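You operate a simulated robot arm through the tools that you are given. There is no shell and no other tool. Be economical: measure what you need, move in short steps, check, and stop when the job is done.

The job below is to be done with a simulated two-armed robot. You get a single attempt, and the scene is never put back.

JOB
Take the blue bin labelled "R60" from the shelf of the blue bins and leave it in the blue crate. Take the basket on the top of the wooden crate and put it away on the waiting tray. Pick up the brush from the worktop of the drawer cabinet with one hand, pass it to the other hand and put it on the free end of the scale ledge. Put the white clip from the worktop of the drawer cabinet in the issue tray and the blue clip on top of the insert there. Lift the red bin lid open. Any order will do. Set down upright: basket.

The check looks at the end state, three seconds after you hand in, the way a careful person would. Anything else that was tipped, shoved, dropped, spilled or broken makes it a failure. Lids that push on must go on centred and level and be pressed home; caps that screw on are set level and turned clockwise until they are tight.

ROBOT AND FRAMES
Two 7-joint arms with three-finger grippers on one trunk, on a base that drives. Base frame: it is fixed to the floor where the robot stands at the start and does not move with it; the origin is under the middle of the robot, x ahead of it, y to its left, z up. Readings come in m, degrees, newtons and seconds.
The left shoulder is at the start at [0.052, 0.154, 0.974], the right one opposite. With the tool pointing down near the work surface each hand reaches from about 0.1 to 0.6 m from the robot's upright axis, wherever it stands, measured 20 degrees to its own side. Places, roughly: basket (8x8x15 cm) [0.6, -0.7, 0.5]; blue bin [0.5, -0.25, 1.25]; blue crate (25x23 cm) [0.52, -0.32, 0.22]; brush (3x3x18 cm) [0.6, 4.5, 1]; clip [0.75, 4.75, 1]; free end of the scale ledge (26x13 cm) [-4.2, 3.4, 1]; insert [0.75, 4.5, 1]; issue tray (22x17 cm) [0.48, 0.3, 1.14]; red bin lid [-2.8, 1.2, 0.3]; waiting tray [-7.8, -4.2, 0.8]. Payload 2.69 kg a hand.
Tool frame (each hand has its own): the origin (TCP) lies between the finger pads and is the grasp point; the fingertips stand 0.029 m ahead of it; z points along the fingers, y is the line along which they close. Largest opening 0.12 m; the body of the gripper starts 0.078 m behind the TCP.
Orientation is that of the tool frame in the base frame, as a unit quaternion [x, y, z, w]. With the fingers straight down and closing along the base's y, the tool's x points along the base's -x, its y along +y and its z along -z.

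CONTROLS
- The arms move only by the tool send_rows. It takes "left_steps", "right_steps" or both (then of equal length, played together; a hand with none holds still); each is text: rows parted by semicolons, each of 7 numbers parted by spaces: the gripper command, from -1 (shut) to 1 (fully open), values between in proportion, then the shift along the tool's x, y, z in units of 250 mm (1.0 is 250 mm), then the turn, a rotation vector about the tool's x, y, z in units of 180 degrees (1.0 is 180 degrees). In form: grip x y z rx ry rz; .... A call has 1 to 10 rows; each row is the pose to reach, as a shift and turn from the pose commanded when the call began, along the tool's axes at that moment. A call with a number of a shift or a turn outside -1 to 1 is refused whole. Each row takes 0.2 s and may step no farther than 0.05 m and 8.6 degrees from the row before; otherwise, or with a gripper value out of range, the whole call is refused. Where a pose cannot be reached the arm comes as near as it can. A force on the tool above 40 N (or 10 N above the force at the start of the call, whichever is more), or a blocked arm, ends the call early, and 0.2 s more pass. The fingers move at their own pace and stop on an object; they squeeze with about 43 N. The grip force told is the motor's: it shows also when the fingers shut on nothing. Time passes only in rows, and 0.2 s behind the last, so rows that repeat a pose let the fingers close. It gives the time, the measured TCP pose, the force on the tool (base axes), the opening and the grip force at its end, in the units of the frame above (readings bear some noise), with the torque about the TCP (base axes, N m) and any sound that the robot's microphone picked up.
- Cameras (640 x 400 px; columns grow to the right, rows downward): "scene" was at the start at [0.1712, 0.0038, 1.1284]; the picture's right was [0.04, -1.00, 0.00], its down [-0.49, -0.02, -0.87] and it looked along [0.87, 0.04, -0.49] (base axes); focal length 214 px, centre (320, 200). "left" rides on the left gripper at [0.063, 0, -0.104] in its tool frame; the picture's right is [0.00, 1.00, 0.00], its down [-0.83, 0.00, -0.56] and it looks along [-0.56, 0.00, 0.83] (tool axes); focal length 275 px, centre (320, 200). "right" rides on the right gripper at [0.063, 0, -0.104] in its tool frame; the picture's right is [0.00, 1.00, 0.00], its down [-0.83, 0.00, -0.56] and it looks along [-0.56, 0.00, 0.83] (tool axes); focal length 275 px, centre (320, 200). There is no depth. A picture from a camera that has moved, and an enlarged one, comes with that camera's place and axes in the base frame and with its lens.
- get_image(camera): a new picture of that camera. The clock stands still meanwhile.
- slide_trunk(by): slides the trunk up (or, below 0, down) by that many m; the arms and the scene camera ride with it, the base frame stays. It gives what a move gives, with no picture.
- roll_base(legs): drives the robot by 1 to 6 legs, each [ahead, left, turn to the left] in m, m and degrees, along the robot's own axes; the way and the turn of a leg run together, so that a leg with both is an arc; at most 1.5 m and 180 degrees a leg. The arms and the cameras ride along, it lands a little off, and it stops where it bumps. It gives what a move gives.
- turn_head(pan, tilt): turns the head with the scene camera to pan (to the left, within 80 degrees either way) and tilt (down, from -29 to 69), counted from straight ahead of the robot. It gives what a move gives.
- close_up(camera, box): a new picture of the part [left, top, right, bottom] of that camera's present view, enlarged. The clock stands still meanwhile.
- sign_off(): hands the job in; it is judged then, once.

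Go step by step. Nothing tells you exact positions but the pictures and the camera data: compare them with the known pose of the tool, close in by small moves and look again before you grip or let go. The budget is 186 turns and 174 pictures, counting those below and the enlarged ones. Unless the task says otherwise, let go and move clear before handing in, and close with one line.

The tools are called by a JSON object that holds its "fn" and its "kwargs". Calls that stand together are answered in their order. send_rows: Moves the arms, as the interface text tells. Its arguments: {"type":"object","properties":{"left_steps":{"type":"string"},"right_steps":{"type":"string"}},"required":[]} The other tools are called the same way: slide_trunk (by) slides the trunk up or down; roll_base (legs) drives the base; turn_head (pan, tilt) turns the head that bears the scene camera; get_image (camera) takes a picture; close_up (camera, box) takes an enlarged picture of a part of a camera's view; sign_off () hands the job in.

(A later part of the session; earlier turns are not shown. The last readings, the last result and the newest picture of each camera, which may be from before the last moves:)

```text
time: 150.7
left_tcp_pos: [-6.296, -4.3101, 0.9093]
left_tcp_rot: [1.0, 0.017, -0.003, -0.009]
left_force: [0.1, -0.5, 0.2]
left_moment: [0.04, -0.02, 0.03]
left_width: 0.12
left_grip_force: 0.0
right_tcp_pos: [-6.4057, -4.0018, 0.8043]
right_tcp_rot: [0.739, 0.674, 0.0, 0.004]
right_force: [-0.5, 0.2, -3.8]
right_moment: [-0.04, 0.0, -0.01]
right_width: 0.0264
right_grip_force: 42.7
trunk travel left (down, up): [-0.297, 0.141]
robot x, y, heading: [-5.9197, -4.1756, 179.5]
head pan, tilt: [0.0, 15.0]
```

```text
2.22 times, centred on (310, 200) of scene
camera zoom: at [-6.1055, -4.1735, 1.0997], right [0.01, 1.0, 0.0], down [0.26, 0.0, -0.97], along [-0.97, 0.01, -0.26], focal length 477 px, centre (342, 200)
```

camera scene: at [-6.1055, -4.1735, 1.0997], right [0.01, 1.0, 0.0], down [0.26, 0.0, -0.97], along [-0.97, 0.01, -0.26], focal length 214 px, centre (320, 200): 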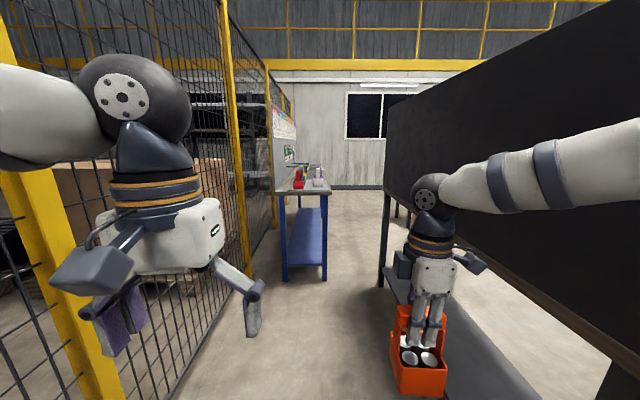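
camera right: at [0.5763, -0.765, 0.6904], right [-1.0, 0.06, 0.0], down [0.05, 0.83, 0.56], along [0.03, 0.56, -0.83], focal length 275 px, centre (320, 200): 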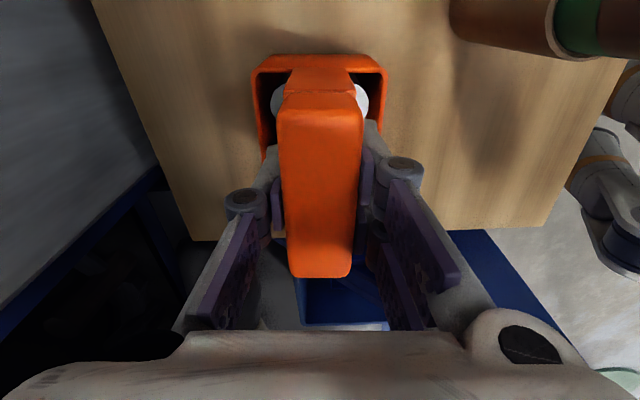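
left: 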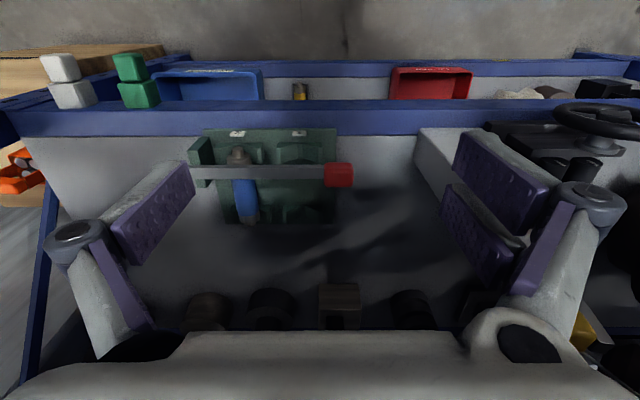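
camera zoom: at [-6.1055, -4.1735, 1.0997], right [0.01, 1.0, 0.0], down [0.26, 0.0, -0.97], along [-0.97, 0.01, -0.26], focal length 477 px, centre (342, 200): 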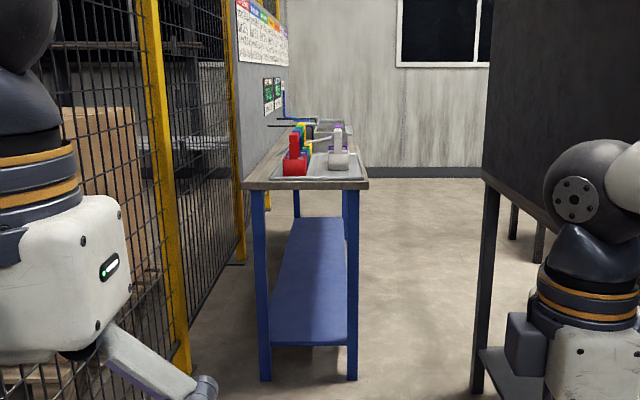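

I move 0.5 m closer, shifting slightly right, to identify the waiting tray.

{"fn": "roll_base", "kwargs": {"legs": [[0.55, -0.08, 0]]}}

{"fn": "slide_trunk", "kwargs": {"by": 0.13}}

{"fn": "turn_head", "kwargs": {"pan": 0, "tilt": 22}}

{"fn": "get_image", "kwargs": {"camera": "scene"}}

{"fn": "close_up", "kwargs": {"camera": "scene", "box": [250, 80, 400, 230]}}

```text
time: 153.8
left_tcp_pos: [-6.8349, -4.2253, 0.9099]
left_tcp_rot: [1.0, 0.02, -0.002, -0.008]
left_force: [-0.5, 0.8, -0.4]
left_moment: [-0.02, 0.0, 0.0]
left_width: 0.1201
left_grip_force: 0.1
right_tcp_pos: [-6.9468, -3.9173, 0.805]
right_tcp_rot: [0.737, 0.676, 0.0, 0.003]
right_force: [-0.1, 0.5, -3.0]
right_moment: [-0.03, 0.0, -0.01]
right_width: 0.0262
right_grip_force: 42.1
trunk travel left (down, up): [-0.297, 0.141]
robot x, y, heading: [-6.46, -4.0903, 179.3]
head pan, tilt: [0.0, 15.0]
```

```text
time: 155.4
left_tcp_pos: [-6.8358, -4.2248, 1.0376]
left_tcp_rot: [1.0, 0.021, 0.0, -0.009]
left_force: [-0.4, 0.4, -0.4]
left_moment: [-0.01, -0.04, 0.0]
left_width: 0.1198
left_grip_force: 0.1
right_tcp_pos: [-6.948, -3.9171, 0.934]
right_tcp_rot: [0.737, 0.676, 0.001, 0.005]
right_force: [0.9, 0.8, -3.8]
right_moment: [-0.01, -0.03, -0.02]
right_width: 0.0264
right_grip_force: 43.1
trunk travel left (down, up): [-0.427, 0.011]
robot x, y, heading: [-6.4589, -4.0879, 179.7]
head pan, tilt: [0.0, 15.0]
```

```text
time: 156.1
left_tcp_pos: [-6.8354, -4.2258, 1.0405]
left_tcp_rot: [1.0, 0.02, -0.003, -0.009]
left_force: [0.9, 0.6, 0.0]
left_moment: [0.0, 0.0, 0.02]
left_width: 0.1202
left_grip_force: 0.1
right_tcp_pos: [-6.9463, -3.9167, 0.9342]
right_tcp_rot: [0.737, 0.675, 0.0, 0.004]
right_force: [0.6, 0.3, -3.0]
right_moment: [0.0, -0.04, 0.01]
right_width: 0.0264
right_grip_force: 43.2
trunk travel left (down, up): [-0.427, 0.011]
robot x, y, heading: [-6.4557, -4.088, 179.3]
head pan, tilt: [0.0, 22.0]
```

```text
117 pictures are left
camera scene: at [-6.5669, -4.0884, 1.2359], right [0.01, 1.0, 0.0], down [0.37, 0.0, -0.93], along [-0.93, 0.01, -0.37], focal length 214 px, centre (320, 200)
```

scene: 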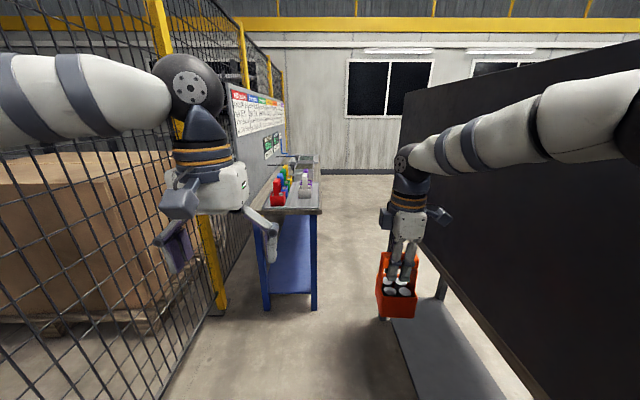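

```text
2.67 times, centred on (325, 155) of scene
camera zoom: at [-6.5669, -4.0884, 1.2359], right [0.01, 1.0, 0.0], down [0.37, 0.0, -0.93], along [-0.93, 0.01, -0.37], focal length 572 px, centre (307, 320)
```

zoom: 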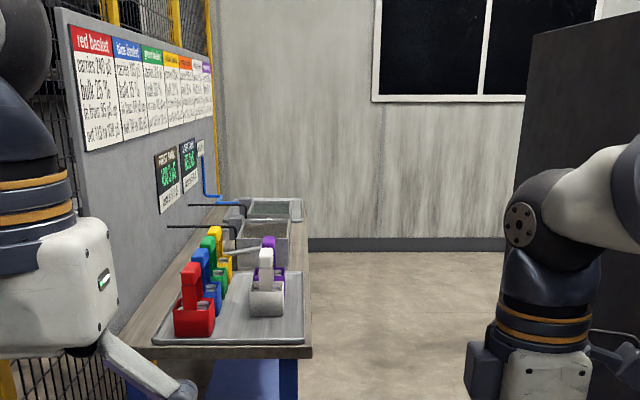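

A metal tray at the near end of the bench holds red, blue, green, yellow, white and purple baskets; it spans about x -7.55…-7.98, y -4.36…-4.09. I go closer and look down.

{"fn": "roll_base", "kwargs": {"legs": [[0.5, 0.05, 0.5]]}}

{"fn": "turn_head", "kwargs": {"pan": 5, "tilt": 40}}

{"fn": "get_image", "kwargs": {"camera": "scene"}}

{"fn": "get_image", "kwargs": {"camera": "left"}}

```text
time: 159.0
left_tcp_pos: [-7.3317, -4.2748, 1.0399]
left_tcp_rot: [1.0, 0.024, -0.003, -0.009]
left_force: [-0.5, 0.1, 0.2]
left_moment: [0.0, -0.03, 0.0]
left_width: 0.1201
left_grip_force: 0.1
right_tcp_pos: [-7.4437, -3.967, 0.9341]
right_tcp_rot: [0.734, 0.679, 0.001, 0.003]
right_force: [0.3, 0.2, -3.7]
right_moment: [-0.01, -0.04, -0.02]
right_width: 0.0261
right_grip_force: 43.4
trunk travel left (down, up): [-0.427, 0.011]
robot x, y, heading: [-6.9552, -4.1364, 180.0]
head pan, tilt: [0.0, 22.0]
```

```text
time: 159.8
left_tcp_pos: [-7.3304, -4.2737, 1.0387]
left_tcp_rot: [1.0, 0.024, -0.003, -0.01]
left_force: [0.5, 0.4, -0.3]
left_moment: [-0.01, -0.03, 0.04]
left_width: 0.1199
left_grip_force: 0.1
right_tcp_pos: [-7.442, -3.9675, 0.9342]
right_tcp_rot: [0.734, 0.679, -0.001, 0.004]
right_force: [0.7, 1.0, -4.2]
right_moment: [-0.02, -0.01, 0.02]
right_width: 0.0264
right_grip_force: 43.2
trunk travel left (down, up): [-0.427, 0.011]
robot x, y, heading: [-6.9561, -4.1361, 180.0]
head pan, tilt: [5.0, 40.0]
```

```text
115 pictures are left
camera scene: at [-7.0542, -4.1431, 1.2078], right [-0.08, 1.0, 0.0], down [0.64, 0.05, -0.77], along [-0.76, -0.07, -0.64], focal length 214 px, centre (320, 200)
```

scene: 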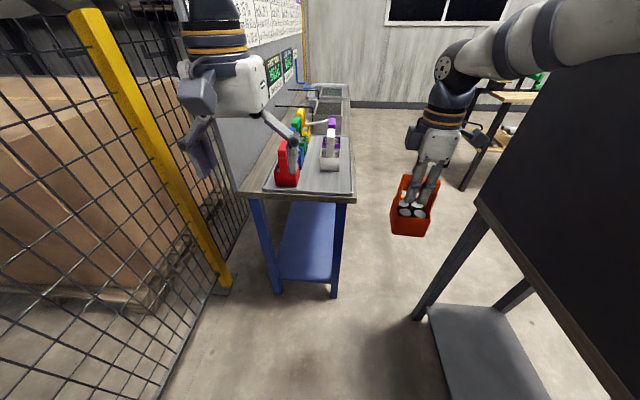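

```text
114 pictures are left
camera left: at [-7.2666, -4.2738, 1.1431], right [0.04, -1.0, -0.02], down [-0.83, -0.05, 0.56], along [-0.56, -0.01, -0.83], focal length 275 px, centre (320, 200)
```

left: 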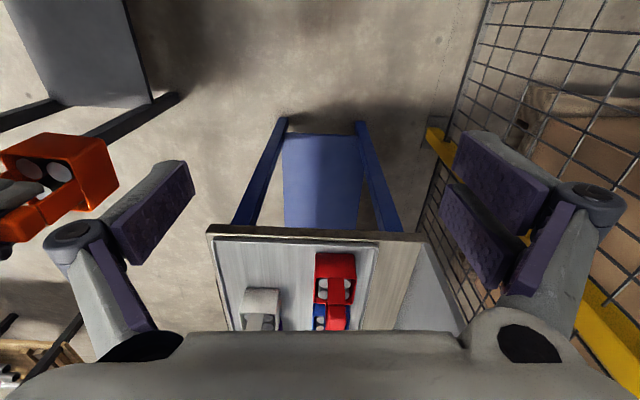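

I extend the left hand (empty) up and forward so its camera looks down onto the tray.

{"fn": "send_rows", "kwargs": {"left_steps": "1 -0.15 0 -0.06 0 0 0; 1 -0.3 0 -0.12 0 0 0; 1 -0.46 0 -0.18 0 0 0; 1 -0.62 0 -0.24 0 0 0; 1 -0.78 0 -0.3 0 0 0; 1 -0.92 0 -0.32 0 0 0"}}

{"fn": "get_image", "kwargs": {"camera": "left"}}

{"fn": "close_up", "kwargs": {"camera": "scene", "box": [240, 70, 400, 210]}}

```text
time: 161.2
left_tcp_pos: [-7.4676, -4.285, 1.0929]
left_tcp_rot: [1.0, 0.023, -0.003, -0.009]
left_force: [0.5, 0.0, -1.0]
left_moment: [0.02, 0.0, -0.03]
left_width: 0.1197
left_grip_force: 0.1
left hand out of reach, approached as far as the arm can: row 4, 5, 6
right_tcp_pos: [-7.4435, -3.968, 0.9338]
right_tcp_rot: [0.734, 0.679, 0.0, 0.004]
right_force: [-0.3, 0.2, -2.8]
right_moment: [-0.03, 0.01, 0.0]
right_width: 0.0263
right_grip_force: 43.0
trunk travel left (down, up): [-0.427, 0.011]
robot x, y, heading: [-6.9552, -4.138, 180.0]
head pan, tilt: [5.0, 40.0]
```

```text
113 pictures are left
camera left: at [-7.4053, -4.2845, 1.1962], right [0.04, -1.0, -0.02], down [-0.83, -0.04, 0.56], along [-0.56, -0.01, -0.83], focal length 275 px, centre (320, 200)
```

left: 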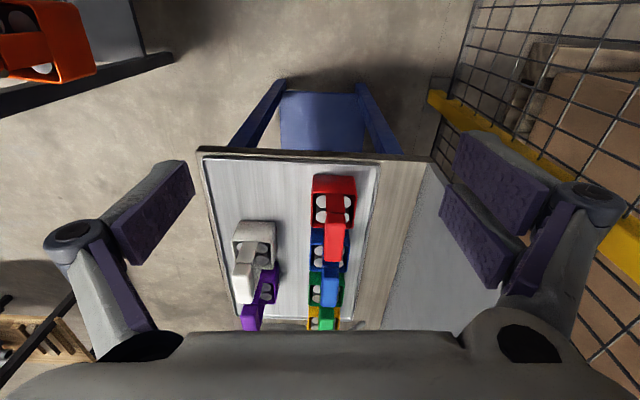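

```text
2.86 times, centred on (320, 140) of scene
camera zoom: at [-7.0542, -4.1429, 1.2077], right [-0.08, 1.0, 0.0], down [0.64, 0.05, -0.77], along [-0.76, -0.07, -0.64], focal length 613 px, centre (320, 371)
```

zoom: 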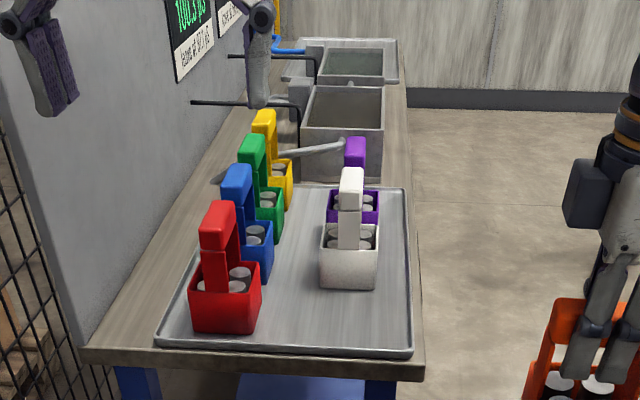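

The tray (z≈0.78) has a free place at the near right corner, centre ≈[-7.665,-4.165], between its rim and the white basket. I'll turn the orange basket 85° to match the others, raise it, retract the left hand, and step 0.2 m closer.

{"fn": "send_rows", "kwargs": {"left_steps": "1 0.07 0 0 0 0 0; 1 0.14 0 0 0 0 0; 1 0.21 0 0 0 0 0; 1 0.28 0 0 0 0 0; 1 0.35 0 0 0 0 0; 1 0.42 0 0 0 0 0; 1 0.49 0 0 0 0 0; 1 0.56 0 0 0 0 0; 1 0.6 0 0 0 0 0; 1 0.6 0 0 0 0 0", "right_steps": "-1 0 0 -0.05 0 0 0.047; -1 0 0 -0.1 0 0 0.094; -1 0 0 -0.15 0 0 0.141; -1 0 0 -0.2 0 0 0.188; -1 0 0 -0.25 0 0 0.235; -1 0 0 -0.3 0 0 0.282; -1 0 0 -0.35 0 0 0.329; -1 0 0 -0.4 0 0 0.376; -1 0 0 -0.4 0 0 0.423; -1 0 0 -0.4 0 0 0.475"}}

{"fn": "roll_base", "kwargs": {"legs": [[0.2, 0.03, 0]]}}

{"fn": "get_image", "kwargs": {"camera": "scene"}}

{"fn": "get_image", "kwargs": {"camera": "right"}}

```text
refused: row 10 steps farther than a row can; nothing moved
```

```text
time: 162.8
left_tcp_pos: [-7.6653, -4.3117, 1.093]
left_tcp_rot: [1.0, 0.022, -0.003, -0.009]
left_force: [-0.3, 0.4, -0.1]
left_moment: [0.01, -0.02, 0.0]
left_width: 0.1198
left_grip_force: 0.0
right_tcp_pos: [-7.6391, -3.996, 0.9347]
right_tcp_rot: [0.735, 0.678, -0.001, 0.004]
right_force: [0.0, -0.5, -3.1]
right_moment: [-0.03, -0.03, 0.01]
right_width: 0.0261
right_grip_force: 41.8
trunk travel left (down, up): [-0.427, 0.011]
robot x, y, heading: [-7.1513, -4.1684, 179.9]
head pan, tilt: [5.0, 40.0]
```

```text
111 pictures are left
camera scene: at [-7.2512, -4.1719, 1.2077], right [-0.08, 1.0, 0.0], down [0.64, 0.05, -0.77], along [-0.76, -0.06, -0.64], focal length 214 px, centre (320, 200)
```

scene: 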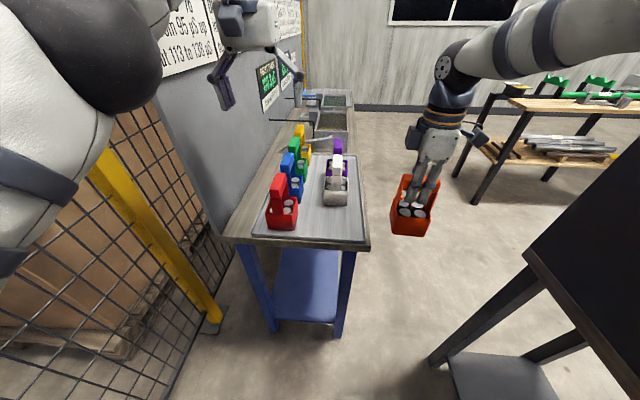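

```text
110 pictures are left
camera right: at [-7.6347, -3.9296, 1.0383], right [1.0, -0.08, 0.01], down [-0.07, -0.83, 0.56], along [-0.04, -0.56, -0.83], focal length 275 px, centre (320, 200)
```

right: 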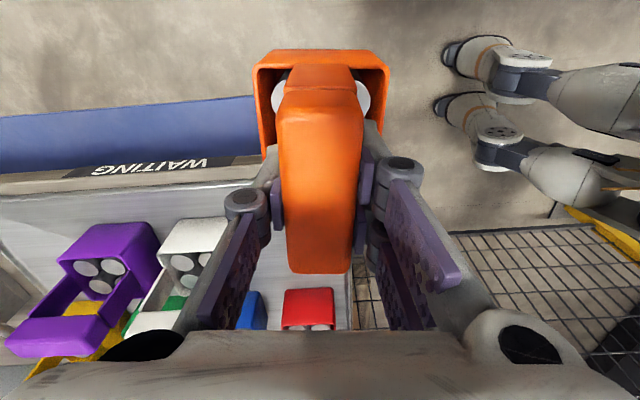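

The tray's front edge is labelled WAITING, confirming it. I raise the basket and rotate it, retracting the left hand.

{"fn": "send_rows", "kwargs": {"left_steps": "1 0.07 0 0 0 0 0; 1 0.14 0 0 0 0 0; 1 0.21 0 0 0 0 0; 1 0.28 0 0 0 0 0; 1 0.35 0 0 0 0 0; 1 0.42 0 0 0 0 0; 1 0.49 0 0 0 0 0; 1 0.56 0 0 0 0 0; 1 0.6 0 0 0 0 0; 1 0.6 0 0 0 0 0", "right_steps": "-1 0 0 -0.12 0 0 0.047; -1 0 0 -0.24 0 0 0.094; -1 0 0 -0.36 0 0 0.141; -1 0 0 -0.4 0 0 0.188; -1 0 0 -0.4 0 0 0.235; -1 0 0 -0.4 0 0 0.282; -1 0 0 -0.4 0 0 0.329; -1 0 0 -0.4 0 0 0.376; -1 0 0 -0.4 0 0 0.423; -1 0 0 -0.4 0 0 0.47"}}

{"fn": "get_image", "kwargs": {"camera": "right"}}

{"fn": "close_up", "kwargs": {"camera": "scene", "box": [220, 100, 460, 260]}}

```text
time: 165.0
left_tcp_pos: [-7.5144, -4.3055, 1.0921]
left_tcp_rot: [1.0, 0.022, -0.003, -0.009]
left_force: [0.0, -0.5, -0.9]
left_moment: [-0.02, 0.03, -0.02]
left_width: 0.1199
left_grip_force: 0.2
right_tcp_pos: [-7.6396, -3.9944, 1.0352]
right_tcp_rot: [1.0, 0.005, 0.003, 0.003]
right_force: [-0.5, -0.5, -2.8]
right_moment: [0.02, 0.02, 0.0]
right_width: 0.0262
right_grip_force: 42.7
trunk travel left (down, up): [-0.427, 0.011]
robot x, y, heading: [-7.151, -4.1672, 179.9]
head pan, tilt: [5.0, 40.0]
```

```text
109 pictures are left
camera right: at [-7.5768, -3.9913, 1.1391], right [0.01, -1.0, 0.01], down [-0.83, -0.01, 0.55], along [-0.55, -0.01, -0.83], focal length 275 px, centre (320, 200)
```

right: 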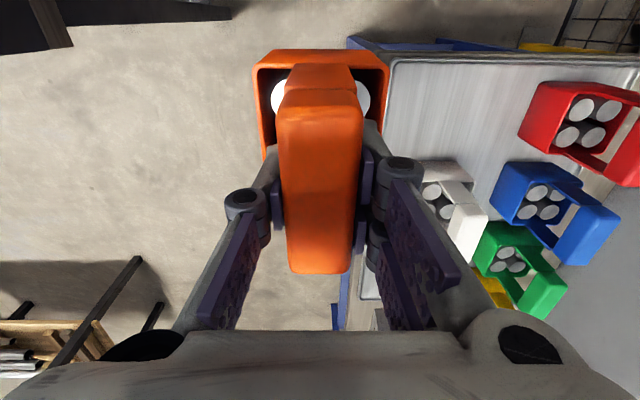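

```text
2.50 times, centred on (340, 180) of scene
camera zoom: at [-7.2507, -4.1718, 1.2077], right [-0.08, 1.0, 0.0], down [0.64, 0.05, -0.77], along [-0.76, -0.06, -0.64], focal length 536 px, centre (270, 250)
```

zoom: 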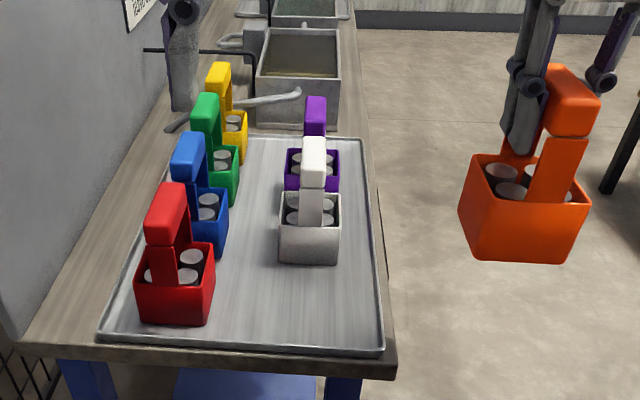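

Target centre [-7.672,-4.175]. I move sideways over the tray, then forward, staying high, and check.

{"fn": "send_rows", "kwargs": {"right_steps": "-1 0.02 0.18 0 0 0 0; -1 0.02 0.36 0 0 0 0; -1 0 0.54 0 0 0 0; -1 -0.06 0.71 0 0 0 0; -1 -0.13 0.72 0.1 0 0 0; -1 -0.13 0.72 0.2 0 0 0; -1 -0.13 0.72 0.2 0 0 0"}}

{"fn": "close_up", "kwargs": {"camera": "scene", "box": [220, 100, 460, 260]}}

{"fn": "get_image", "kwargs": {"camera": "right"}}

```text
time: 166.6
left_tcp_pos: [-7.5148, -4.3053, 1.0927]
left_tcp_rot: [1.0, 0.022, -0.003, -0.009]
left_force: [-0.6, -0.2, -0.6]
left_moment: [-0.03, -0.01, -0.02]
left_width: 0.1199
left_grip_force: 0.1
right_tcp_pos: [-7.6571, -4.1727, 0.9842]
right_tcp_rot: [1.0, 0.007, 0.002, 0.003]
right_force: [-0.4, 0.2, -3.9]
right_moment: [0.01, 0.04, -0.01]
right_width: 0.0263
right_grip_force: 42.7
right hand out of reach, approached as far as the arm can: row 4, 5, 6, 7
trunk travel left (down, up): [-0.427, 0.011]
robot x, y, heading: [-7.1537, -4.1645, 179.7]
head pan, tilt: [5.0, 40.0]
```

```text
2.50 times, centred on (340, 180) of scene
camera zoom: at [-7.2505, -4.1717, 1.2078], right [-0.08, 1.0, 0.0], down [0.64, 0.05, -0.77], along [-0.76, -0.06, -0.64], focal length 536 px, centre (270, 250)
```

zoom: 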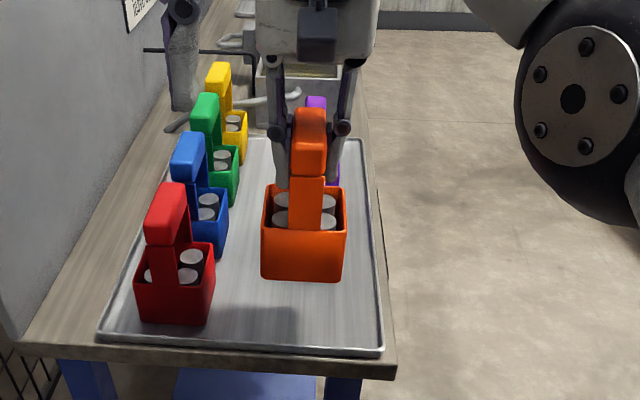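

```text
106 pictures are left
camera right: at [-7.5928, -4.169, 1.0887], right [0.02, -1.0, 0.01], down [-0.83, -0.01, 0.55], along [-0.55, -0.01, -0.83], focal length 275 px, centre (320, 200)
```

right: 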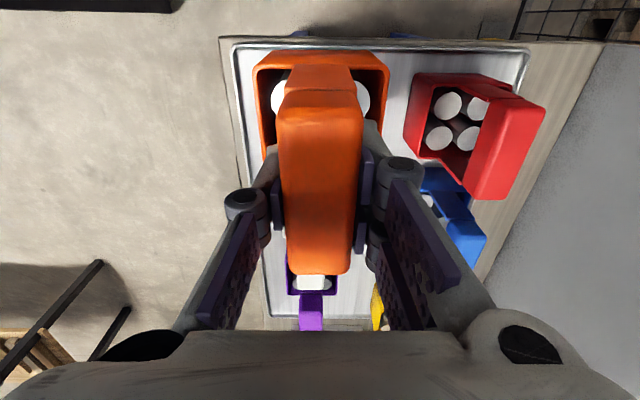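

The arm is at its reach limit 1.5 cm short, so I roll the base forward 3 cm.

{"fn": "roll_base", "kwargs": {"legs": [[0.03, 0, 0]]}}

```text
time: 167.4
left_tcp_pos: [-7.5458, -4.3046, 1.092]
left_tcp_rot: [1.0, 0.022, -0.003, -0.009]
left_force: [-0.5, 0.6, 0.1]
left_moment: [-0.02, -0.04, -0.01]
left_width: 0.12
left_grip_force: 0.1
right_tcp_pos: [-7.6855, -4.1734, 0.984]
right_tcp_rot: [1.0, 0.006, 0.002, 0.003]
right_force: [0.0, -0.1, -3.9]
right_moment: [-0.02, -0.01, 0.0]
right_width: 0.0263
right_grip_force: 42.8
trunk travel left (down, up): [-0.427, 0.011]
robot x, y, heading: [-7.1801, -4.163, 179.4]
head pan, tilt: [5.0, 40.0]
```

{"fn": "send_rows", "kwargs": {"right_steps": "-1 0.055 0 0 0 0 0; -1 0.055 0 0.07 0 0 0; -1 0.055 0 0.14 0 0 0; -1 0.055 0 0.18 0 0 0; -1 0.055 0 0.18 0 0 0"}}

{"fn": "close_up", "kwargs": {"camera": "scene", "box": [220, 100, 460, 260]}}

```text
time: 168.6
left_tcp_pos: [-7.5441, -4.3057, 1.0921]
left_tcp_rot: [1.0, 0.022, -0.003, -0.009]
left_force: [0.4, -0.1, 0.5]
left_moment: [0.02, 0.02, -0.02]
left_width: 0.1199
left_grip_force: 0.0
right_tcp_pos: [-7.6718, -4.1728, 0.9394]
right_tcp_rot: [1.0, 0.006, 0.003, 0.003]
right_force: [0.5, 0.2, -3.5]
right_moment: [0.01, 0.02, -0.02]
right_width: 0.0261
right_grip_force: 43.0
trunk travel left (down, up): [-0.427, 0.011]
robot x, y, heading: [-7.1808, -4.1636, 180.0]
head pan, tilt: [5.0, 40.0]
```

```text
2.50 times, centred on (340, 180) of scene
camera zoom: at [-7.2798, -4.1717, 1.2077], right [-0.08, 1.0, 0.0], down [0.64, 0.05, -0.77], along [-0.76, -0.06, -0.64], focal length 536 px, centre (270, 250)
```

zoom: 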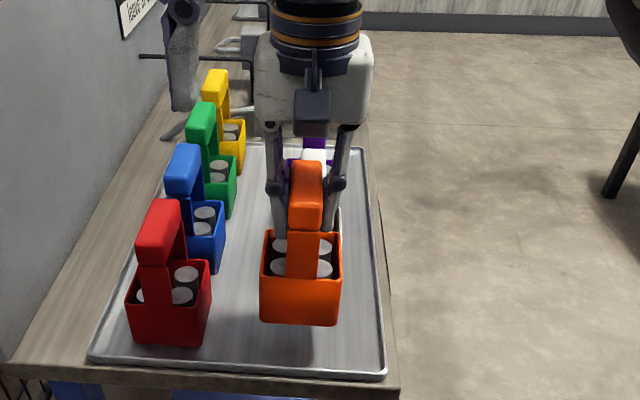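

Well placed; I lower slowly until contact.

{"fn": "send_rows", "kwargs": {"right_steps": "-1 0 0 0.02 0 0 0; -1 0 0 0.04 0 0 0; -1 0 0 0.06 0 0 0; -1 0 0 0.07 0 0 0"}}

{"fn": "close_up", "kwargs": {"camera": "scene", "box": [220, 100, 460, 260]}}

```text
time: 169.6
left_tcp_pos: [-7.5435, -4.306, 1.0927]
left_tcp_rot: [1.0, 0.022, -0.003, -0.009]
left_force: [1.0, 0.4, 0.9]
left_moment: [-0.04, -0.02, -0.01]
left_width: 0.1199
left_grip_force: 0.1
right_tcp_pos: [-7.6707, -4.1738, 0.9219]
right_tcp_rot: [1.0, 0.006, 0.002, 0.002]
right_force: [0.9, 1.2, -3.1]
right_moment: [-0.02, 0.02, 0.04]
right_width: 0.0262
right_grip_force: 43.2
trunk travel left (down, up): [-0.427, 0.011]
robot x, y, heading: [-7.1791, -4.1627, 179.6]
head pan, tilt: [5.0, 40.0]
```

```text
2.50 times, centred on (340, 180) of scene
camera zoom: at [-7.28, -4.1717, 1.2077], right [-0.08, 1.0, 0.0], down [0.64, 0.05, -0.77], along [-0.76, -0.06, -0.64], focal length 536 px, centre (270, 250)
```

zoom: 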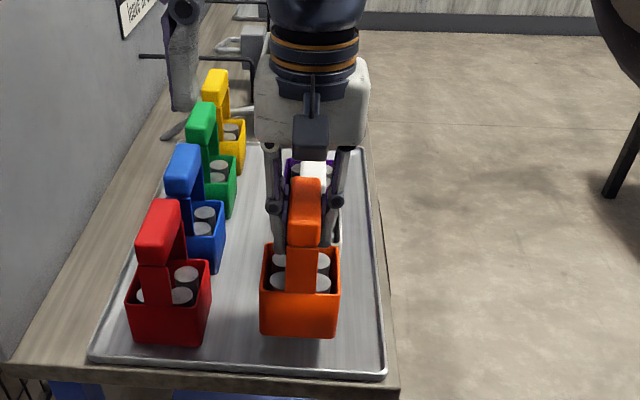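

{"fn": "send_rows", "kwargs": {"right_steps": "-1 0 0 0.012 0 0 0; -1 0 0 0.024 0 0 0; -1 0 0 0.036 0 0 0; -1 0 0 0.048 0 0 0; -1 0 0 0.048 0 0 0"}}

```text
time: 170.8
left_tcp_pos: [-7.5448, -4.3053, 1.0919]
left_tcp_rot: [1.0, 0.021, -0.003, -0.009]
left_force: [0.4, 0.3, 0.1]
left_moment: [0.01, 0.0, 0.01]
left_width: 0.1199
left_grip_force: 0.2
right_tcp_pos: [-7.6701, -4.1726, 0.9109]
right_tcp_rot: [1.0, 0.006, 0.002, 0.001]
right_force: [0.0, -0.1, -3.2]
right_moment: [0.03, 0.05, -0.02]
right_width: 0.0263
right_grip_force: 43.1
trunk travel left (down, up): [-0.427, 0.011]
robot x, y, heading: [-7.1837, -4.164, 179.6]
head pan, tilt: [5.0, 40.0]
```

{"fn": "send_rows", "kwargs": {"right_steps": "-1 0 0 0.012 0 0 0; -1 0 0 0.024 0 0 0; -1 0 0 0.036 0 0 0; -1 0 0 0.048 0 0 0; -1 0 0 0.048 0 0 0"}}

{"fn": "close_up", "kwargs": {"camera": "scene", "box": [220, 100, 460, 260]}}

```text
time: 172.0
left_tcp_pos: [-7.5443, -4.3051, 1.0923]
left_tcp_rot: [1.0, 0.022, -0.003, -0.009]
left_force: [0.2, 0.2, 0.2]
left_moment: [0.02, 0.02, 0.01]
left_width: 0.12
left_grip_force: 0.1
right_tcp_pos: [-7.6706, -4.173, 0.8976]
right_tcp_rot: [1.0, 0.006, 0.003, 0.003]
right_force: [-0.1, -0.5, -3.5]
right_moment: [0.02, 0.04, -0.01]
right_width: 0.0263
right_grip_force: 43.1
trunk travel left (down, up): [-0.427, 0.011]
robot x, y, heading: [-7.1768, -4.1646, 179.8]
head pan, tilt: [5.0, 40.0]
```

```text
2.50 times, centred on (340, 180) of scene
camera zoom: at [-7.28, -4.1717, 1.2077], right [-0.08, 1.0, 0.0], down [0.64, 0.05, -0.77], along [-0.76, -0.06, -0.64], focal length 536 px, centre (270, 250)
```

zoom: 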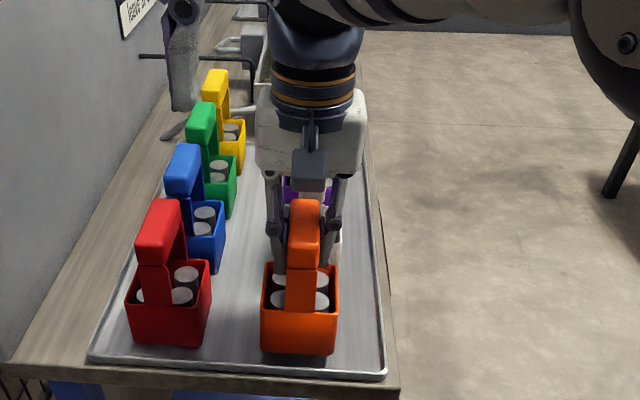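

{"fn": "send_rows", "kwargs": {"right_steps": "-1 0 0 0.012 0 0 0; -1 0 0 0.024 0 0 0; -1 0 0 0.036 0 0 0; -1 0 0 0.048 0 0 0; -1 0 0 0.06 0 0 0; -1 0 0 0.06 0 0 0"}}

```text
time: 173.4
left_tcp_pos: [-7.5436, -4.3053, 1.0932]
left_tcp_rot: [1.0, 0.022, -0.004, -0.01]
left_force: [-0.1, 0.0, -0.2]
left_moment: [0.0, -0.01, -0.02]
left_width: 0.1201
left_grip_force: 0.0
right_tcp_pos: [-7.6708, -4.1723, 0.8838]
right_tcp_rot: [1.0, 0.006, 0.0, 0.003]
right_force: [1.1, -1.2, 6.0]
right_moment: [0.3, 0.14, -0.03]
right_width: 0.0263
right_grip_force: 43.2
trunk travel left (down, up): [-0.427, 0.011]
robot x, y, heading: [-7.1811, -4.1621, 179.6]
head pan, tilt: [5.0, 40.0]
```

Contact made. I release and rise straight up.

{"fn": "send_rows", "kwargs": {"right_steps": "-0.3 0 0 -0.005 0 0 0; 0 0 0 -0.005 0 0 0; 0 0 0 -0.005 0 0 0; 0 0 0 -0.1 0 0 0; 0 0 0 -0.25 0 0 0; 0 0 0 -0.4 0 0 0; 0 0 0 -0.55 0 0 0; 0 0 0 -0.7 0 0 0"}}

{"fn": "close_up", "kwargs": {"camera": "scene", "box": [220, 100, 460, 260]}}

```text
time: 175.2
left_tcp_pos: [-7.5444, -4.3053, 1.0921]
left_tcp_rot: [1.0, 0.022, -0.003, -0.008]
left_force: [0.8, -0.6, 0.6]
left_moment: [-0.03, 0.02, -0.01]
left_width: 0.1203
left_grip_force: 0.1
right_tcp_pos: [-7.6624, -4.1647, 1.0522]
right_tcp_rot: [1.0, 0.007, 0.003, 0.003]
right_force: [0.5, 0.3, 0.3]
right_moment: [0.01, 0.01, -0.02]
right_width: 0.0601
right_grip_force: 0.0
right hand out of reach, approached as far as the arm can: row 8
trunk travel left (down, up): [-0.427, 0.011]
robot x, y, heading: [-7.1774, -4.1666, 180.0]
head pan, tilt: [5.0, 40.0]
```

```text
2.50 times, centred on (340, 180) of scene
camera zoom: at [-7.2793, -4.1715, 1.2078], right [-0.08, 1.0, 0.0], down [0.64, 0.05, -0.77], along [-0.76, -0.06, -0.64], focal length 536 px, centre (270, 250)
```

zoom: 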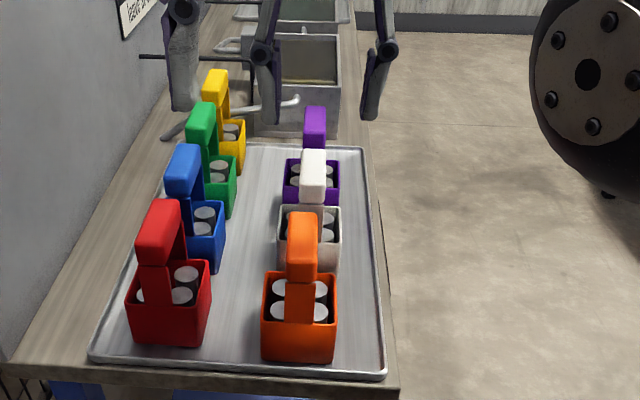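

The basket stands upright on the waiting tray. Now I tuck the right hand and back out the way I came.

{"fn": "send_rows", "kwargs": {"right_steps": "0 0.06 -0.16 0 0 0 0; 0 0.12 -0.32 0 0 0 0; 0 0.18 -0.48 0 0 0 0; 0 0.24 -0.62 0 0 0 0; 0 0.3 -0.62 0 0 0 0"}}

{"fn": "roll_base", "kwargs": {"legs": [[-1.2, 0, 0], [-1.2, 0, 0], [-1.15, -0.1, 0], [0, 0, -90]]}}

{"fn": "turn_head", "kwargs": {"pan": 0, "tilt": 15}}

{"fn": "get_image", "kwargs": {"camera": "scene"}}

```text
time: 176.4
left_tcp_pos: [-7.5438, -4.3049, 1.0925]
left_tcp_rot: [1.0, 0.022, -0.003, -0.01]
left_force: [-0.3, 0.0, -0.1]
left_moment: [0.04, -0.03, 0.04]
left_width: 0.12
left_grip_force: 0.0
right_tcp_pos: [-7.6941, -4.0345, 1.0712]
right_tcp_rot: [1.0, 0.006, 0.003, 0.003]
right_force: [-0.5, 0.1, 0.8]
right_moment: [-0.01, -0.02, -0.01]
right_width: 0.0603
right_grip_force: 0.1
right hand out of reach, approached as far as the arm can: row 1, 2, 3, 4, 5
trunk travel left (down, up): [-0.427, 0.011]
robot x, y, heading: [-7.1818, -4.1648, 179.4]
head pan, tilt: [5.0, 40.0]
```

```text
time: 197.5
left_tcp_pos: [-3.7681, -3.7261, 1.0922]
left_tcp_rot: [0.72, -0.694, 0.004, -0.008]
left_force: [-0.2, 0.2, 0.4]
left_moment: [-0.03, 0.03, 0.02]
left_width: 0.1202
left_grip_force: 0.0
right_tcp_pos: [-3.497, -3.5792, 1.0716]
right_tcp_rot: [0.709, -0.705, 0.0, 0.004]
right_force: [0.4, -0.6, -0.5]
right_moment: [-0.03, 0.04, -0.02]
right_width: 0.06
right_grip_force: 0.2
trunk travel left (down, up): [-0.427, 0.011]
robot x, y, heading: [-3.6286, -4.0939, 89.2]
head pan, tilt: [5.0, 40.0]
```

```text
time: 198.4
left_tcp_pos: [-3.7678, -3.7283, 1.0918]
left_tcp_rot: [0.72, -0.694, 0.004, -0.008]
left_force: [0.0, -0.4, -0.3]
left_moment: [0.01, 0.03, -0.01]
left_width: 0.12
left_grip_force: 0.0
right_tcp_pos: [-3.4966, -3.5794, 1.0701]
right_tcp_rot: [0.71, -0.704, 0.0, 0.004]
right_force: [0.6, 0.2, -0.2]
right_moment: [0.04, -0.02, -0.03]
right_width: 0.0597
right_grip_force: 0.0
trunk travel left (down, up): [-0.427, 0.011]
robot x, y, heading: [-3.632, -4.0926, 89.2]
head pan, tilt: [0.0, 15.0]
```

```text
101 pictures are left
camera scene: at [-3.6266, -3.983, 1.2472], right [1.0, -0.01, 0.0], down [0.0, -0.26, -0.97], along [0.01, 0.97, -0.26], focal length 214 px, centre (320, 200)
```

scene: 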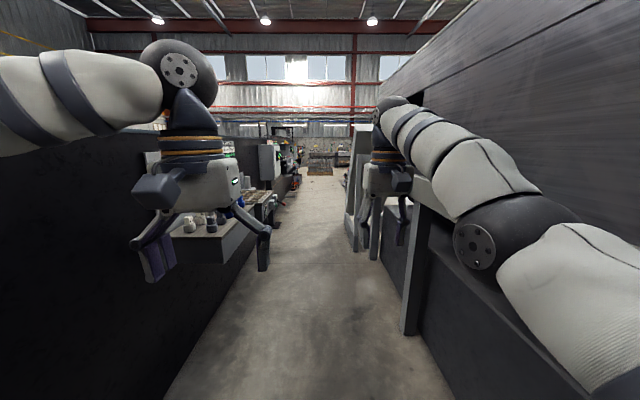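

The aisle back is clear. I drive along it to y≈0.4.

{"fn": "roll_base", "kwargs": {"legs": [[1.2, 0.08, 0.6], [1.4, 0.0, 0], [1.4, 0, 0], [0.6, 0, 0]]}}

{"fn": "get_image", "kwargs": {"camera": "scene"}}

```text
time: 220.9
left_tcp_pos: [-3.8177, 0.9298, 1.0915]
left_tcp_rot: [0.723, -0.691, 0.004, -0.008]
left_force: [0.5, 1.1, -0.2]
left_moment: [-0.02, 0.01, -0.02]
left_width: 0.1202
left_grip_force: 0.1
right_tcp_pos: [-3.5468, 1.0801, 1.0711]
right_tcp_rot: [0.712, -0.702, 0.0, 0.003]
right_force: [0.1, 0.6, -0.1]
right_moment: [0.01, 0.0, 0.04]
right_width: 0.0599
right_grip_force: 0.0
trunk travel left (down, up): [-0.427, 0.011]
robot x, y, heading: [-3.676, 0.5673, 89.6]
head pan, tilt: [0.0, 15.0]
```

```text
100 pictures are left
camera scene: at [-3.6739, 0.675, 1.2473], right [1.0, 0.0, 0.0], down [0.0, -0.26, -0.97], along [0.0, 0.97, -0.26], focal length 214 px, centre (320, 200)
```

scene: 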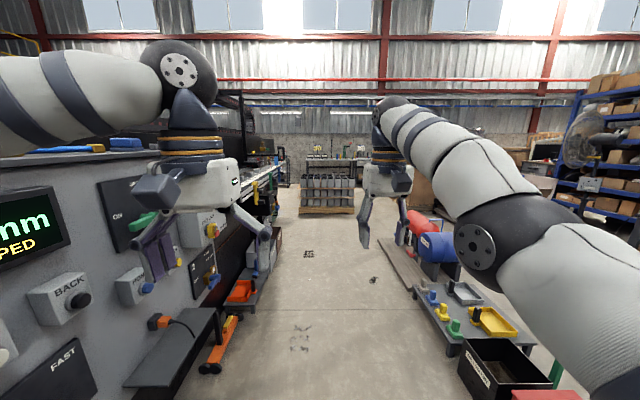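

I'm next to the red bin now. I look at it before deciding the order.

{"fn": "turn_head", "kwargs": {"pan": -55, "tilt": 40}}

{"fn": "get_image", "kwargs": {"camera": "scene"}}

```text
time: 222.1
left_tcp_pos: [-3.8164, 0.9294, 1.0922]
left_tcp_rot: [0.723, -0.691, 0.005, -0.008]
left_force: [-0.5, -0.8, 0.5]
left_moment: [0.03, 0.0, -0.01]
left_width: 0.1197
left_grip_force: 0.0
right_tcp_pos: [-3.547, 1.0794, 1.0715]
right_tcp_rot: [0.712, -0.703, 0.001, 0.004]
right_force: [0.7, 0.5, 0.3]
right_moment: [0.04, -0.01, 0.01]
right_width: 0.06
right_grip_force: 0.0
trunk travel left (down, up): [-0.427, 0.011]
robot x, y, heading: [-3.6776, 0.5649, 89.6]
head pan, tilt: [-55.0, 40.0]
```

```text
99 pictures are left
camera scene: at [-3.6045, 0.6297, 1.2078], right [0.57, -0.82, 0.0], down [-0.53, -0.37, -0.77], along [0.63, 0.44, -0.64], focal length 214 px, centre (320, 200)
```

scene: 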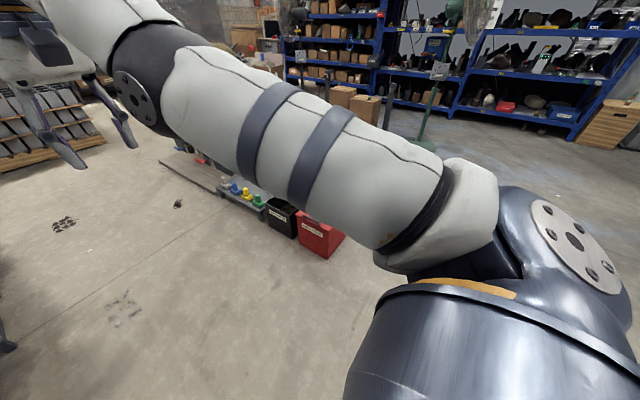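

I turn to face the red bin and look.

{"fn": "roll_base", "kwargs": {"legs": [[0, 0, -70]]}}

{"fn": "turn_head", "kwargs": {"pan": 12, "tilt": 35}}

{"fn": "get_image", "kwargs": {"camera": "scene"}}

{"fn": "close_up", "kwargs": {"camera": "scene", "box": [240, 120, 400, 260]}}

```text
time: 225.5
left_tcp_pos: [-3.3872, 0.8265, 1.0919]
left_tcp_rot: [-0.204, 0.979, -0.008, 0.005]
left_force: [0.0, -0.1, -0.4]
left_moment: [-0.02, 0.0, -0.01]
left_width: 0.1202
left_grip_force: 0.0
right_tcp_pos: [-3.1485, 0.6277, 1.0713]
right_tcp_rot: [-0.187, 0.982, 0.001, -0.003]
right_force: [-0.3, -0.4, 0.2]
right_moment: [0.03, -0.01, -0.03]
right_width: 0.0599
right_grip_force: 0.1
trunk travel left (down, up): [-0.427, 0.011]
robot x, y, heading: [-3.6754, 0.5669, 20.6]
head pan, tilt: [-55.0, 40.0]
```

```text
time: 226.9
left_tcp_pos: [-3.3865, 0.8255, 1.0933]
left_tcp_rot: [-0.203, 0.979, -0.008, 0.005]
left_force: [-0.3, -0.3, -0.1]
left_moment: [0.0, -0.01, 0.02]
left_width: 0.1202
left_grip_force: 0.1
right_tcp_pos: [-3.1483, 0.6284, 1.0725]
right_tcp_rot: [-0.188, 0.982, 0.002, -0.003]
right_force: [-0.8, 0.0, -0.6]
right_moment: [0.01, -0.04, -0.04]
right_width: 0.0602
right_grip_force: 0.1
trunk travel left (down, up): [-0.427, 0.011]
robot x, y, heading: [-3.6752, 0.5633, 20.9]
head pan, tilt: [12.0, 35.0]
```

```text
98 pictures are left
camera scene: at [-3.5847, 0.6179, 1.2153], right [0.54, -0.84, 0.0], down [-0.48, -0.31, -0.82], along [0.69, 0.44, -0.57], focal length 214 px, centre (320, 200)
```

scene: 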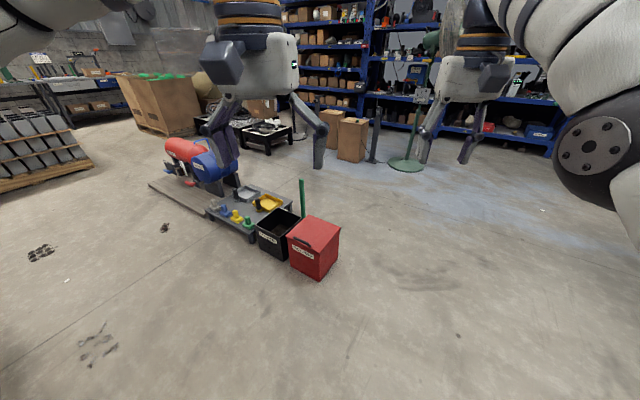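

```text
2.86 times, centred on (320, 190) of scene
camera zoom: at [-3.5847, 0.6179, 1.2153], right [0.54, -0.84, 0.0], down [-0.48, -0.31, -0.82], along [0.69, 0.44, -0.57], focal length 613 px, centre (320, 229)
```

zoom: 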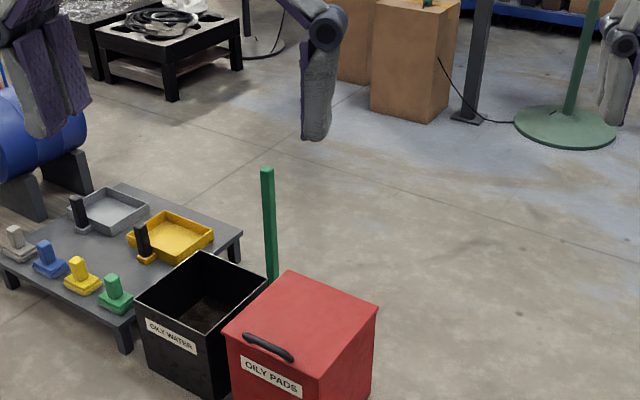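

The red bin (OILY PADS) spans x -2.9…-2.70, y 1.04…1.275, lid z≈0.32; its handle is at the front edge around [-2.92,1.16,0.33], hinge at the back. I'll face it squarely and crouch, opening the lid now.

{"fn": "roll_base", "kwargs": {"legs": [[0, 0, -20.8], [0, 0.77, 0]]}}

{"fn": "send_rows", "kwargs": {"left_steps": "1 0 0.15 0 0 0 0; 1 0 0.3 0 0 0 0; 1 0 0.45 0 0 0 0; 1 0 0.6 0 0 0 0"}}

{"fn": "slide_trunk", "kwargs": {"by": -0.4}}

{"fn": "turn_head", "kwargs": {"pan": -10, "tilt": 35}}

{"fn": "get_image", "kwargs": {"camera": "scene"}}

```text
time: 234.4
left_tcp_pos: [-3.3116, 1.4823, 1.0922]
left_tcp_rot: [-0.024, 1.0, -0.009, 0.003]
left_force: [-0.1, -0.2, -0.1]
left_moment: [0.0, 0.05, -0.01]
left_width: 0.12
left_grip_force: 0.1
right_tcp_pos: [-3.1599, 1.2134, 1.0715]
right_tcp_rot: [-0.008, 1.0, 0.003, -0.002]
right_force: [-0.2, 0.3, -0.5]
right_moment: [0.02, -0.02, -0.01]
right_width: 0.0599
right_grip_force: 0.1
trunk travel left (down, up): [-0.427, 0.011]
robot x, y, heading: [-3.6737, 1.3396, 0.2]
head pan, tilt: [12.0, 35.0]
```

```text
time: 235.4
left_tcp_pos: [-3.3188, 1.6331, 1.0887]
left_tcp_rot: [-0.023, 1.0, -0.008, 0.003]
left_force: [-0.3, -0.6, 1.0]
left_moment: [-0.04, 0.0, 0.01]
left_width: 0.1201
left_grip_force: 0.1
right_tcp_pos: [-3.1601, 1.2129, 1.0709]
right_tcp_rot: [-0.008, 1.0, 0.002, -0.002]
right_force: [0.1, 0.2, 0.1]
right_moment: [0.01, 0.01, 0.01]
right_width: 0.0601
right_grip_force: 0.0
trunk travel left (down, up): [-0.427, 0.011]
robot x, y, heading: [-3.6726, 1.3418, -0.1]
head pan, tilt: [12.0, 35.0]
```

```text
time: 239.2
left_tcp_pos: [-3.2571, 1.631, 0.6101]
left_tcp_rot: [-0.025, 0.993, -0.007, -0.118]
left_force: [0.9, 0.0, -0.4]
left_moment: [-0.03, 0.04, -0.02]
left_width: 0.12
left_grip_force: 0.1
right_tcp_pos: [-3.1411, 1.2136, 0.3523]
right_tcp_rot: [-0.006, 0.948, 0.006, -0.319]
right_force: [-0.5, -0.1, -0.3]
right_moment: [0.0, -0.02, -0.02]
right_width: 0.06
right_grip_force: 0.0
trunk travel left (down, up): [-0.027, 0.411]
robot x, y, heading: [-3.6733, 1.3428, -0.0]
head pan, tilt: [12.0, 35.0]
```

```text
time: 240.1
left_tcp_pos: [-3.2595, 1.6329, 0.61]
left_tcp_rot: [-0.025, 0.993, -0.007, -0.119]
left_force: [-0.4, 0.1, -0.3]
left_moment: [0.02, -0.01, -0.03]
left_width: 0.1198
left_grip_force: 0.0
right_tcp_pos: [-3.1425, 1.2124, 0.3518]
right_tcp_rot: [-0.006, 0.948, 0.006, -0.319]
right_force: [0.8, -0.3, -0.3]
right_moment: [0.03, -0.01, 0.02]
right_width: 0.0601
right_grip_force: 0.0
trunk travel left (down, up): [-0.027, 0.411]
robot x, y, heading: [-3.6724, 1.3434, -0.2]
head pan, tilt: [-10.0, 35.0]
```

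```text
96 pictures are left
camera scene: at [-3.4062, 1.3252, 0.7802], right [-0.18, -0.98, 0.0], down [-0.56, 0.1, -0.82], along [0.81, -0.14, -0.57], focal length 214 px, centre (320, 200)
```

scene: 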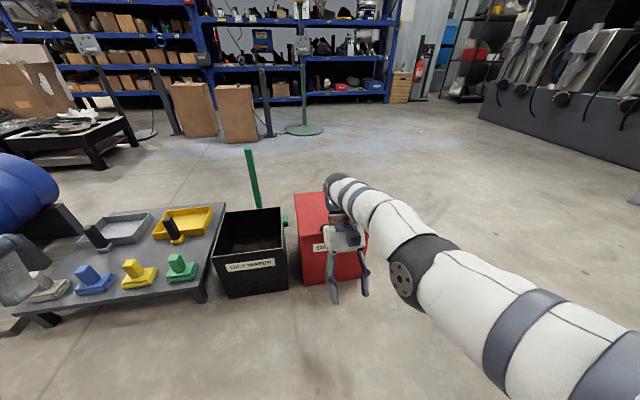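

The crouch worked; the hand ended pointing back-down in front of the bin. I swing it to point forward, about 40° below level.

{"fn": "send_rows", "kwargs": {"right_steps": "1 0.035 0 -0.014 0 -0.0475 0; 1 0.07 0 -0.027 0 -0.095 0; 1 0.105 0 -0.041 0 -0.1425 0; 1 0.14 0 -0.054 0 -0.19 0; 1 0.176 0 -0.068 0 -0.2375 0; 1 0.211 0 -0.082 0 -0.285 0; 1 0.246 0 -0.095 0 -0.3325 0; 1 0.28 0 -0.11 0 -0.38 0; 1 0.317 0 -0.122 0 -0.4275 0; 1 0.352 0 -0.136 0 -0.475 0"}}

{"fn": "send_rows", "kwargs": {"right_steps": "1 0 0 0 0 0 -0.0475; 1 0 0 0 0 0 -0.095; 1 0 0 0 0 0 -0.1425; 1 0 0 0 0 0 -0.19; 1 0 0 0 0 0 -0.2375; 1 0 0 0 0 0 -0.285; 1 0 0 0 0 0 -0.3325; 1 0 0 0 0 0 -0.38; 1 0 0 0 0 0 -0.4275; 1 0 0 0 0 0 -0.475"}}

{"fn": "get_image", "kwargs": {"camera": "scene"}}

{"fn": "get_image", "kwargs": {"camera": "right"}}

```text
time: 241.6
left_tcp_pos: [-3.2573, 1.6319, 0.6082]
left_tcp_rot: [-0.025, 0.992, -0.005, -0.12]
left_force: [1.8, -0.1, -0.7]
left_moment: [0.04, 0.1, -0.04]
left_width: 0.12
left_grip_force: 0.0
right_tcp_pos: [-2.9457, 1.2937, 0.483]
right_tcp_rot: [-0.006, 0.988, 0.012, 0.155]
right_force: [0.6, -1.2, 0.1]
right_moment: [0.03, 0.02, 0.02]
right_width: 0.1201
right_grip_force: 0.0
right hand out of reach, approached as far as the arm can: row 1, 2, 3, 4, 5, 6, 7
trunk travel left (down, up): [-0.027, 0.411]
robot x, y, heading: [-3.6754, 1.3416, -0.1]
head pan, tilt: [-10.0, 35.0]
stopped in row 7 (right hand): the force on the tool passed its limit at 52 N (the readings are from after the stop); the commanded pose is now the measured one
```

```text
time: 243.8
left_tcp_pos: [-3.2587, 1.6314, 0.6088]
left_tcp_rot: [-0.025, 0.992, -0.007, -0.121]
left_force: [-0.3, -0.4, 0.1]
left_moment: [0.02, -0.04, 0.0]
left_width: 0.1201
left_grip_force: 0.2
right_tcp_pos: [-2.9463, 1.2941, 0.486]
right_tcp_rot: [-0.675, 0.721, -0.097, 0.122]
right_force: [-0.1, -0.2, -0.4]
right_moment: [0.0, -0.02, -0.02]
right_width: 0.1202
right_grip_force: 0.0
trunk travel left (down, up): [-0.027, 0.411]
robot x, y, heading: [-3.6751, 1.342, -0.2]
head pan, tilt: [-10.0, 35.0]
```

```text
95 pictures are left
camera scene: at [-3.4054, 1.3249, 0.7802], right [-0.18, -0.98, 0.0], down [-0.56, 0.1, -0.82], along [0.81, -0.14, -0.57], focal length 214 px, centre (320, 200)
```

scene: 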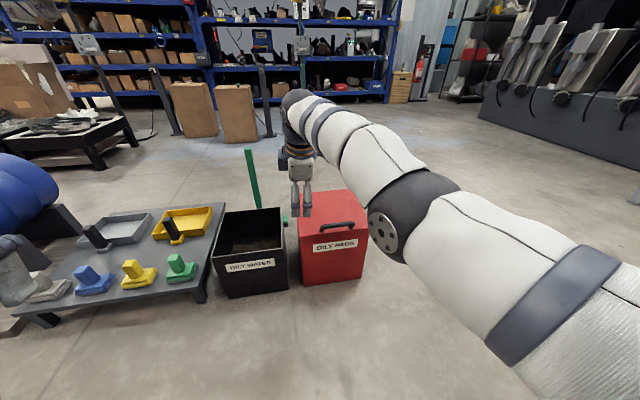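

```text
94 pictures are left
camera right: at [-2.9816, 1.2308, 0.5819], right [-0.95, 0.06, -0.31], down [-0.13, 0.82, 0.56], along [0.29, 0.58, -0.77], focal length 275 px, centre (320, 200)
```

right: 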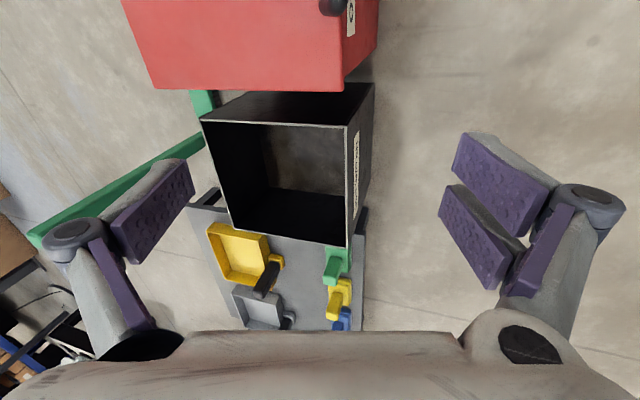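

The hand jumped to a higher pose beside the bin but nothing was displaced. I zoom in on the red bin lid and handle.

{"fn": "close_up", "kwargs": {"camera": "scene", "box": [270, 160, 400, 300]}}

```text
2.86 times, centred on (335, 230) of scene
camera zoom: at [-3.4054, 1.3249, 0.7802], right [-0.18, -0.98, 0.0], down [-0.56, 0.1, -0.82], along [0.81, -0.14, -0.57], focal length 613 px, centre (277, 114)
```

zoom: 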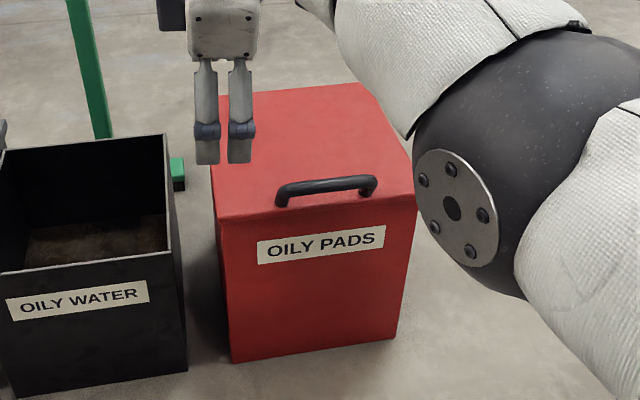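

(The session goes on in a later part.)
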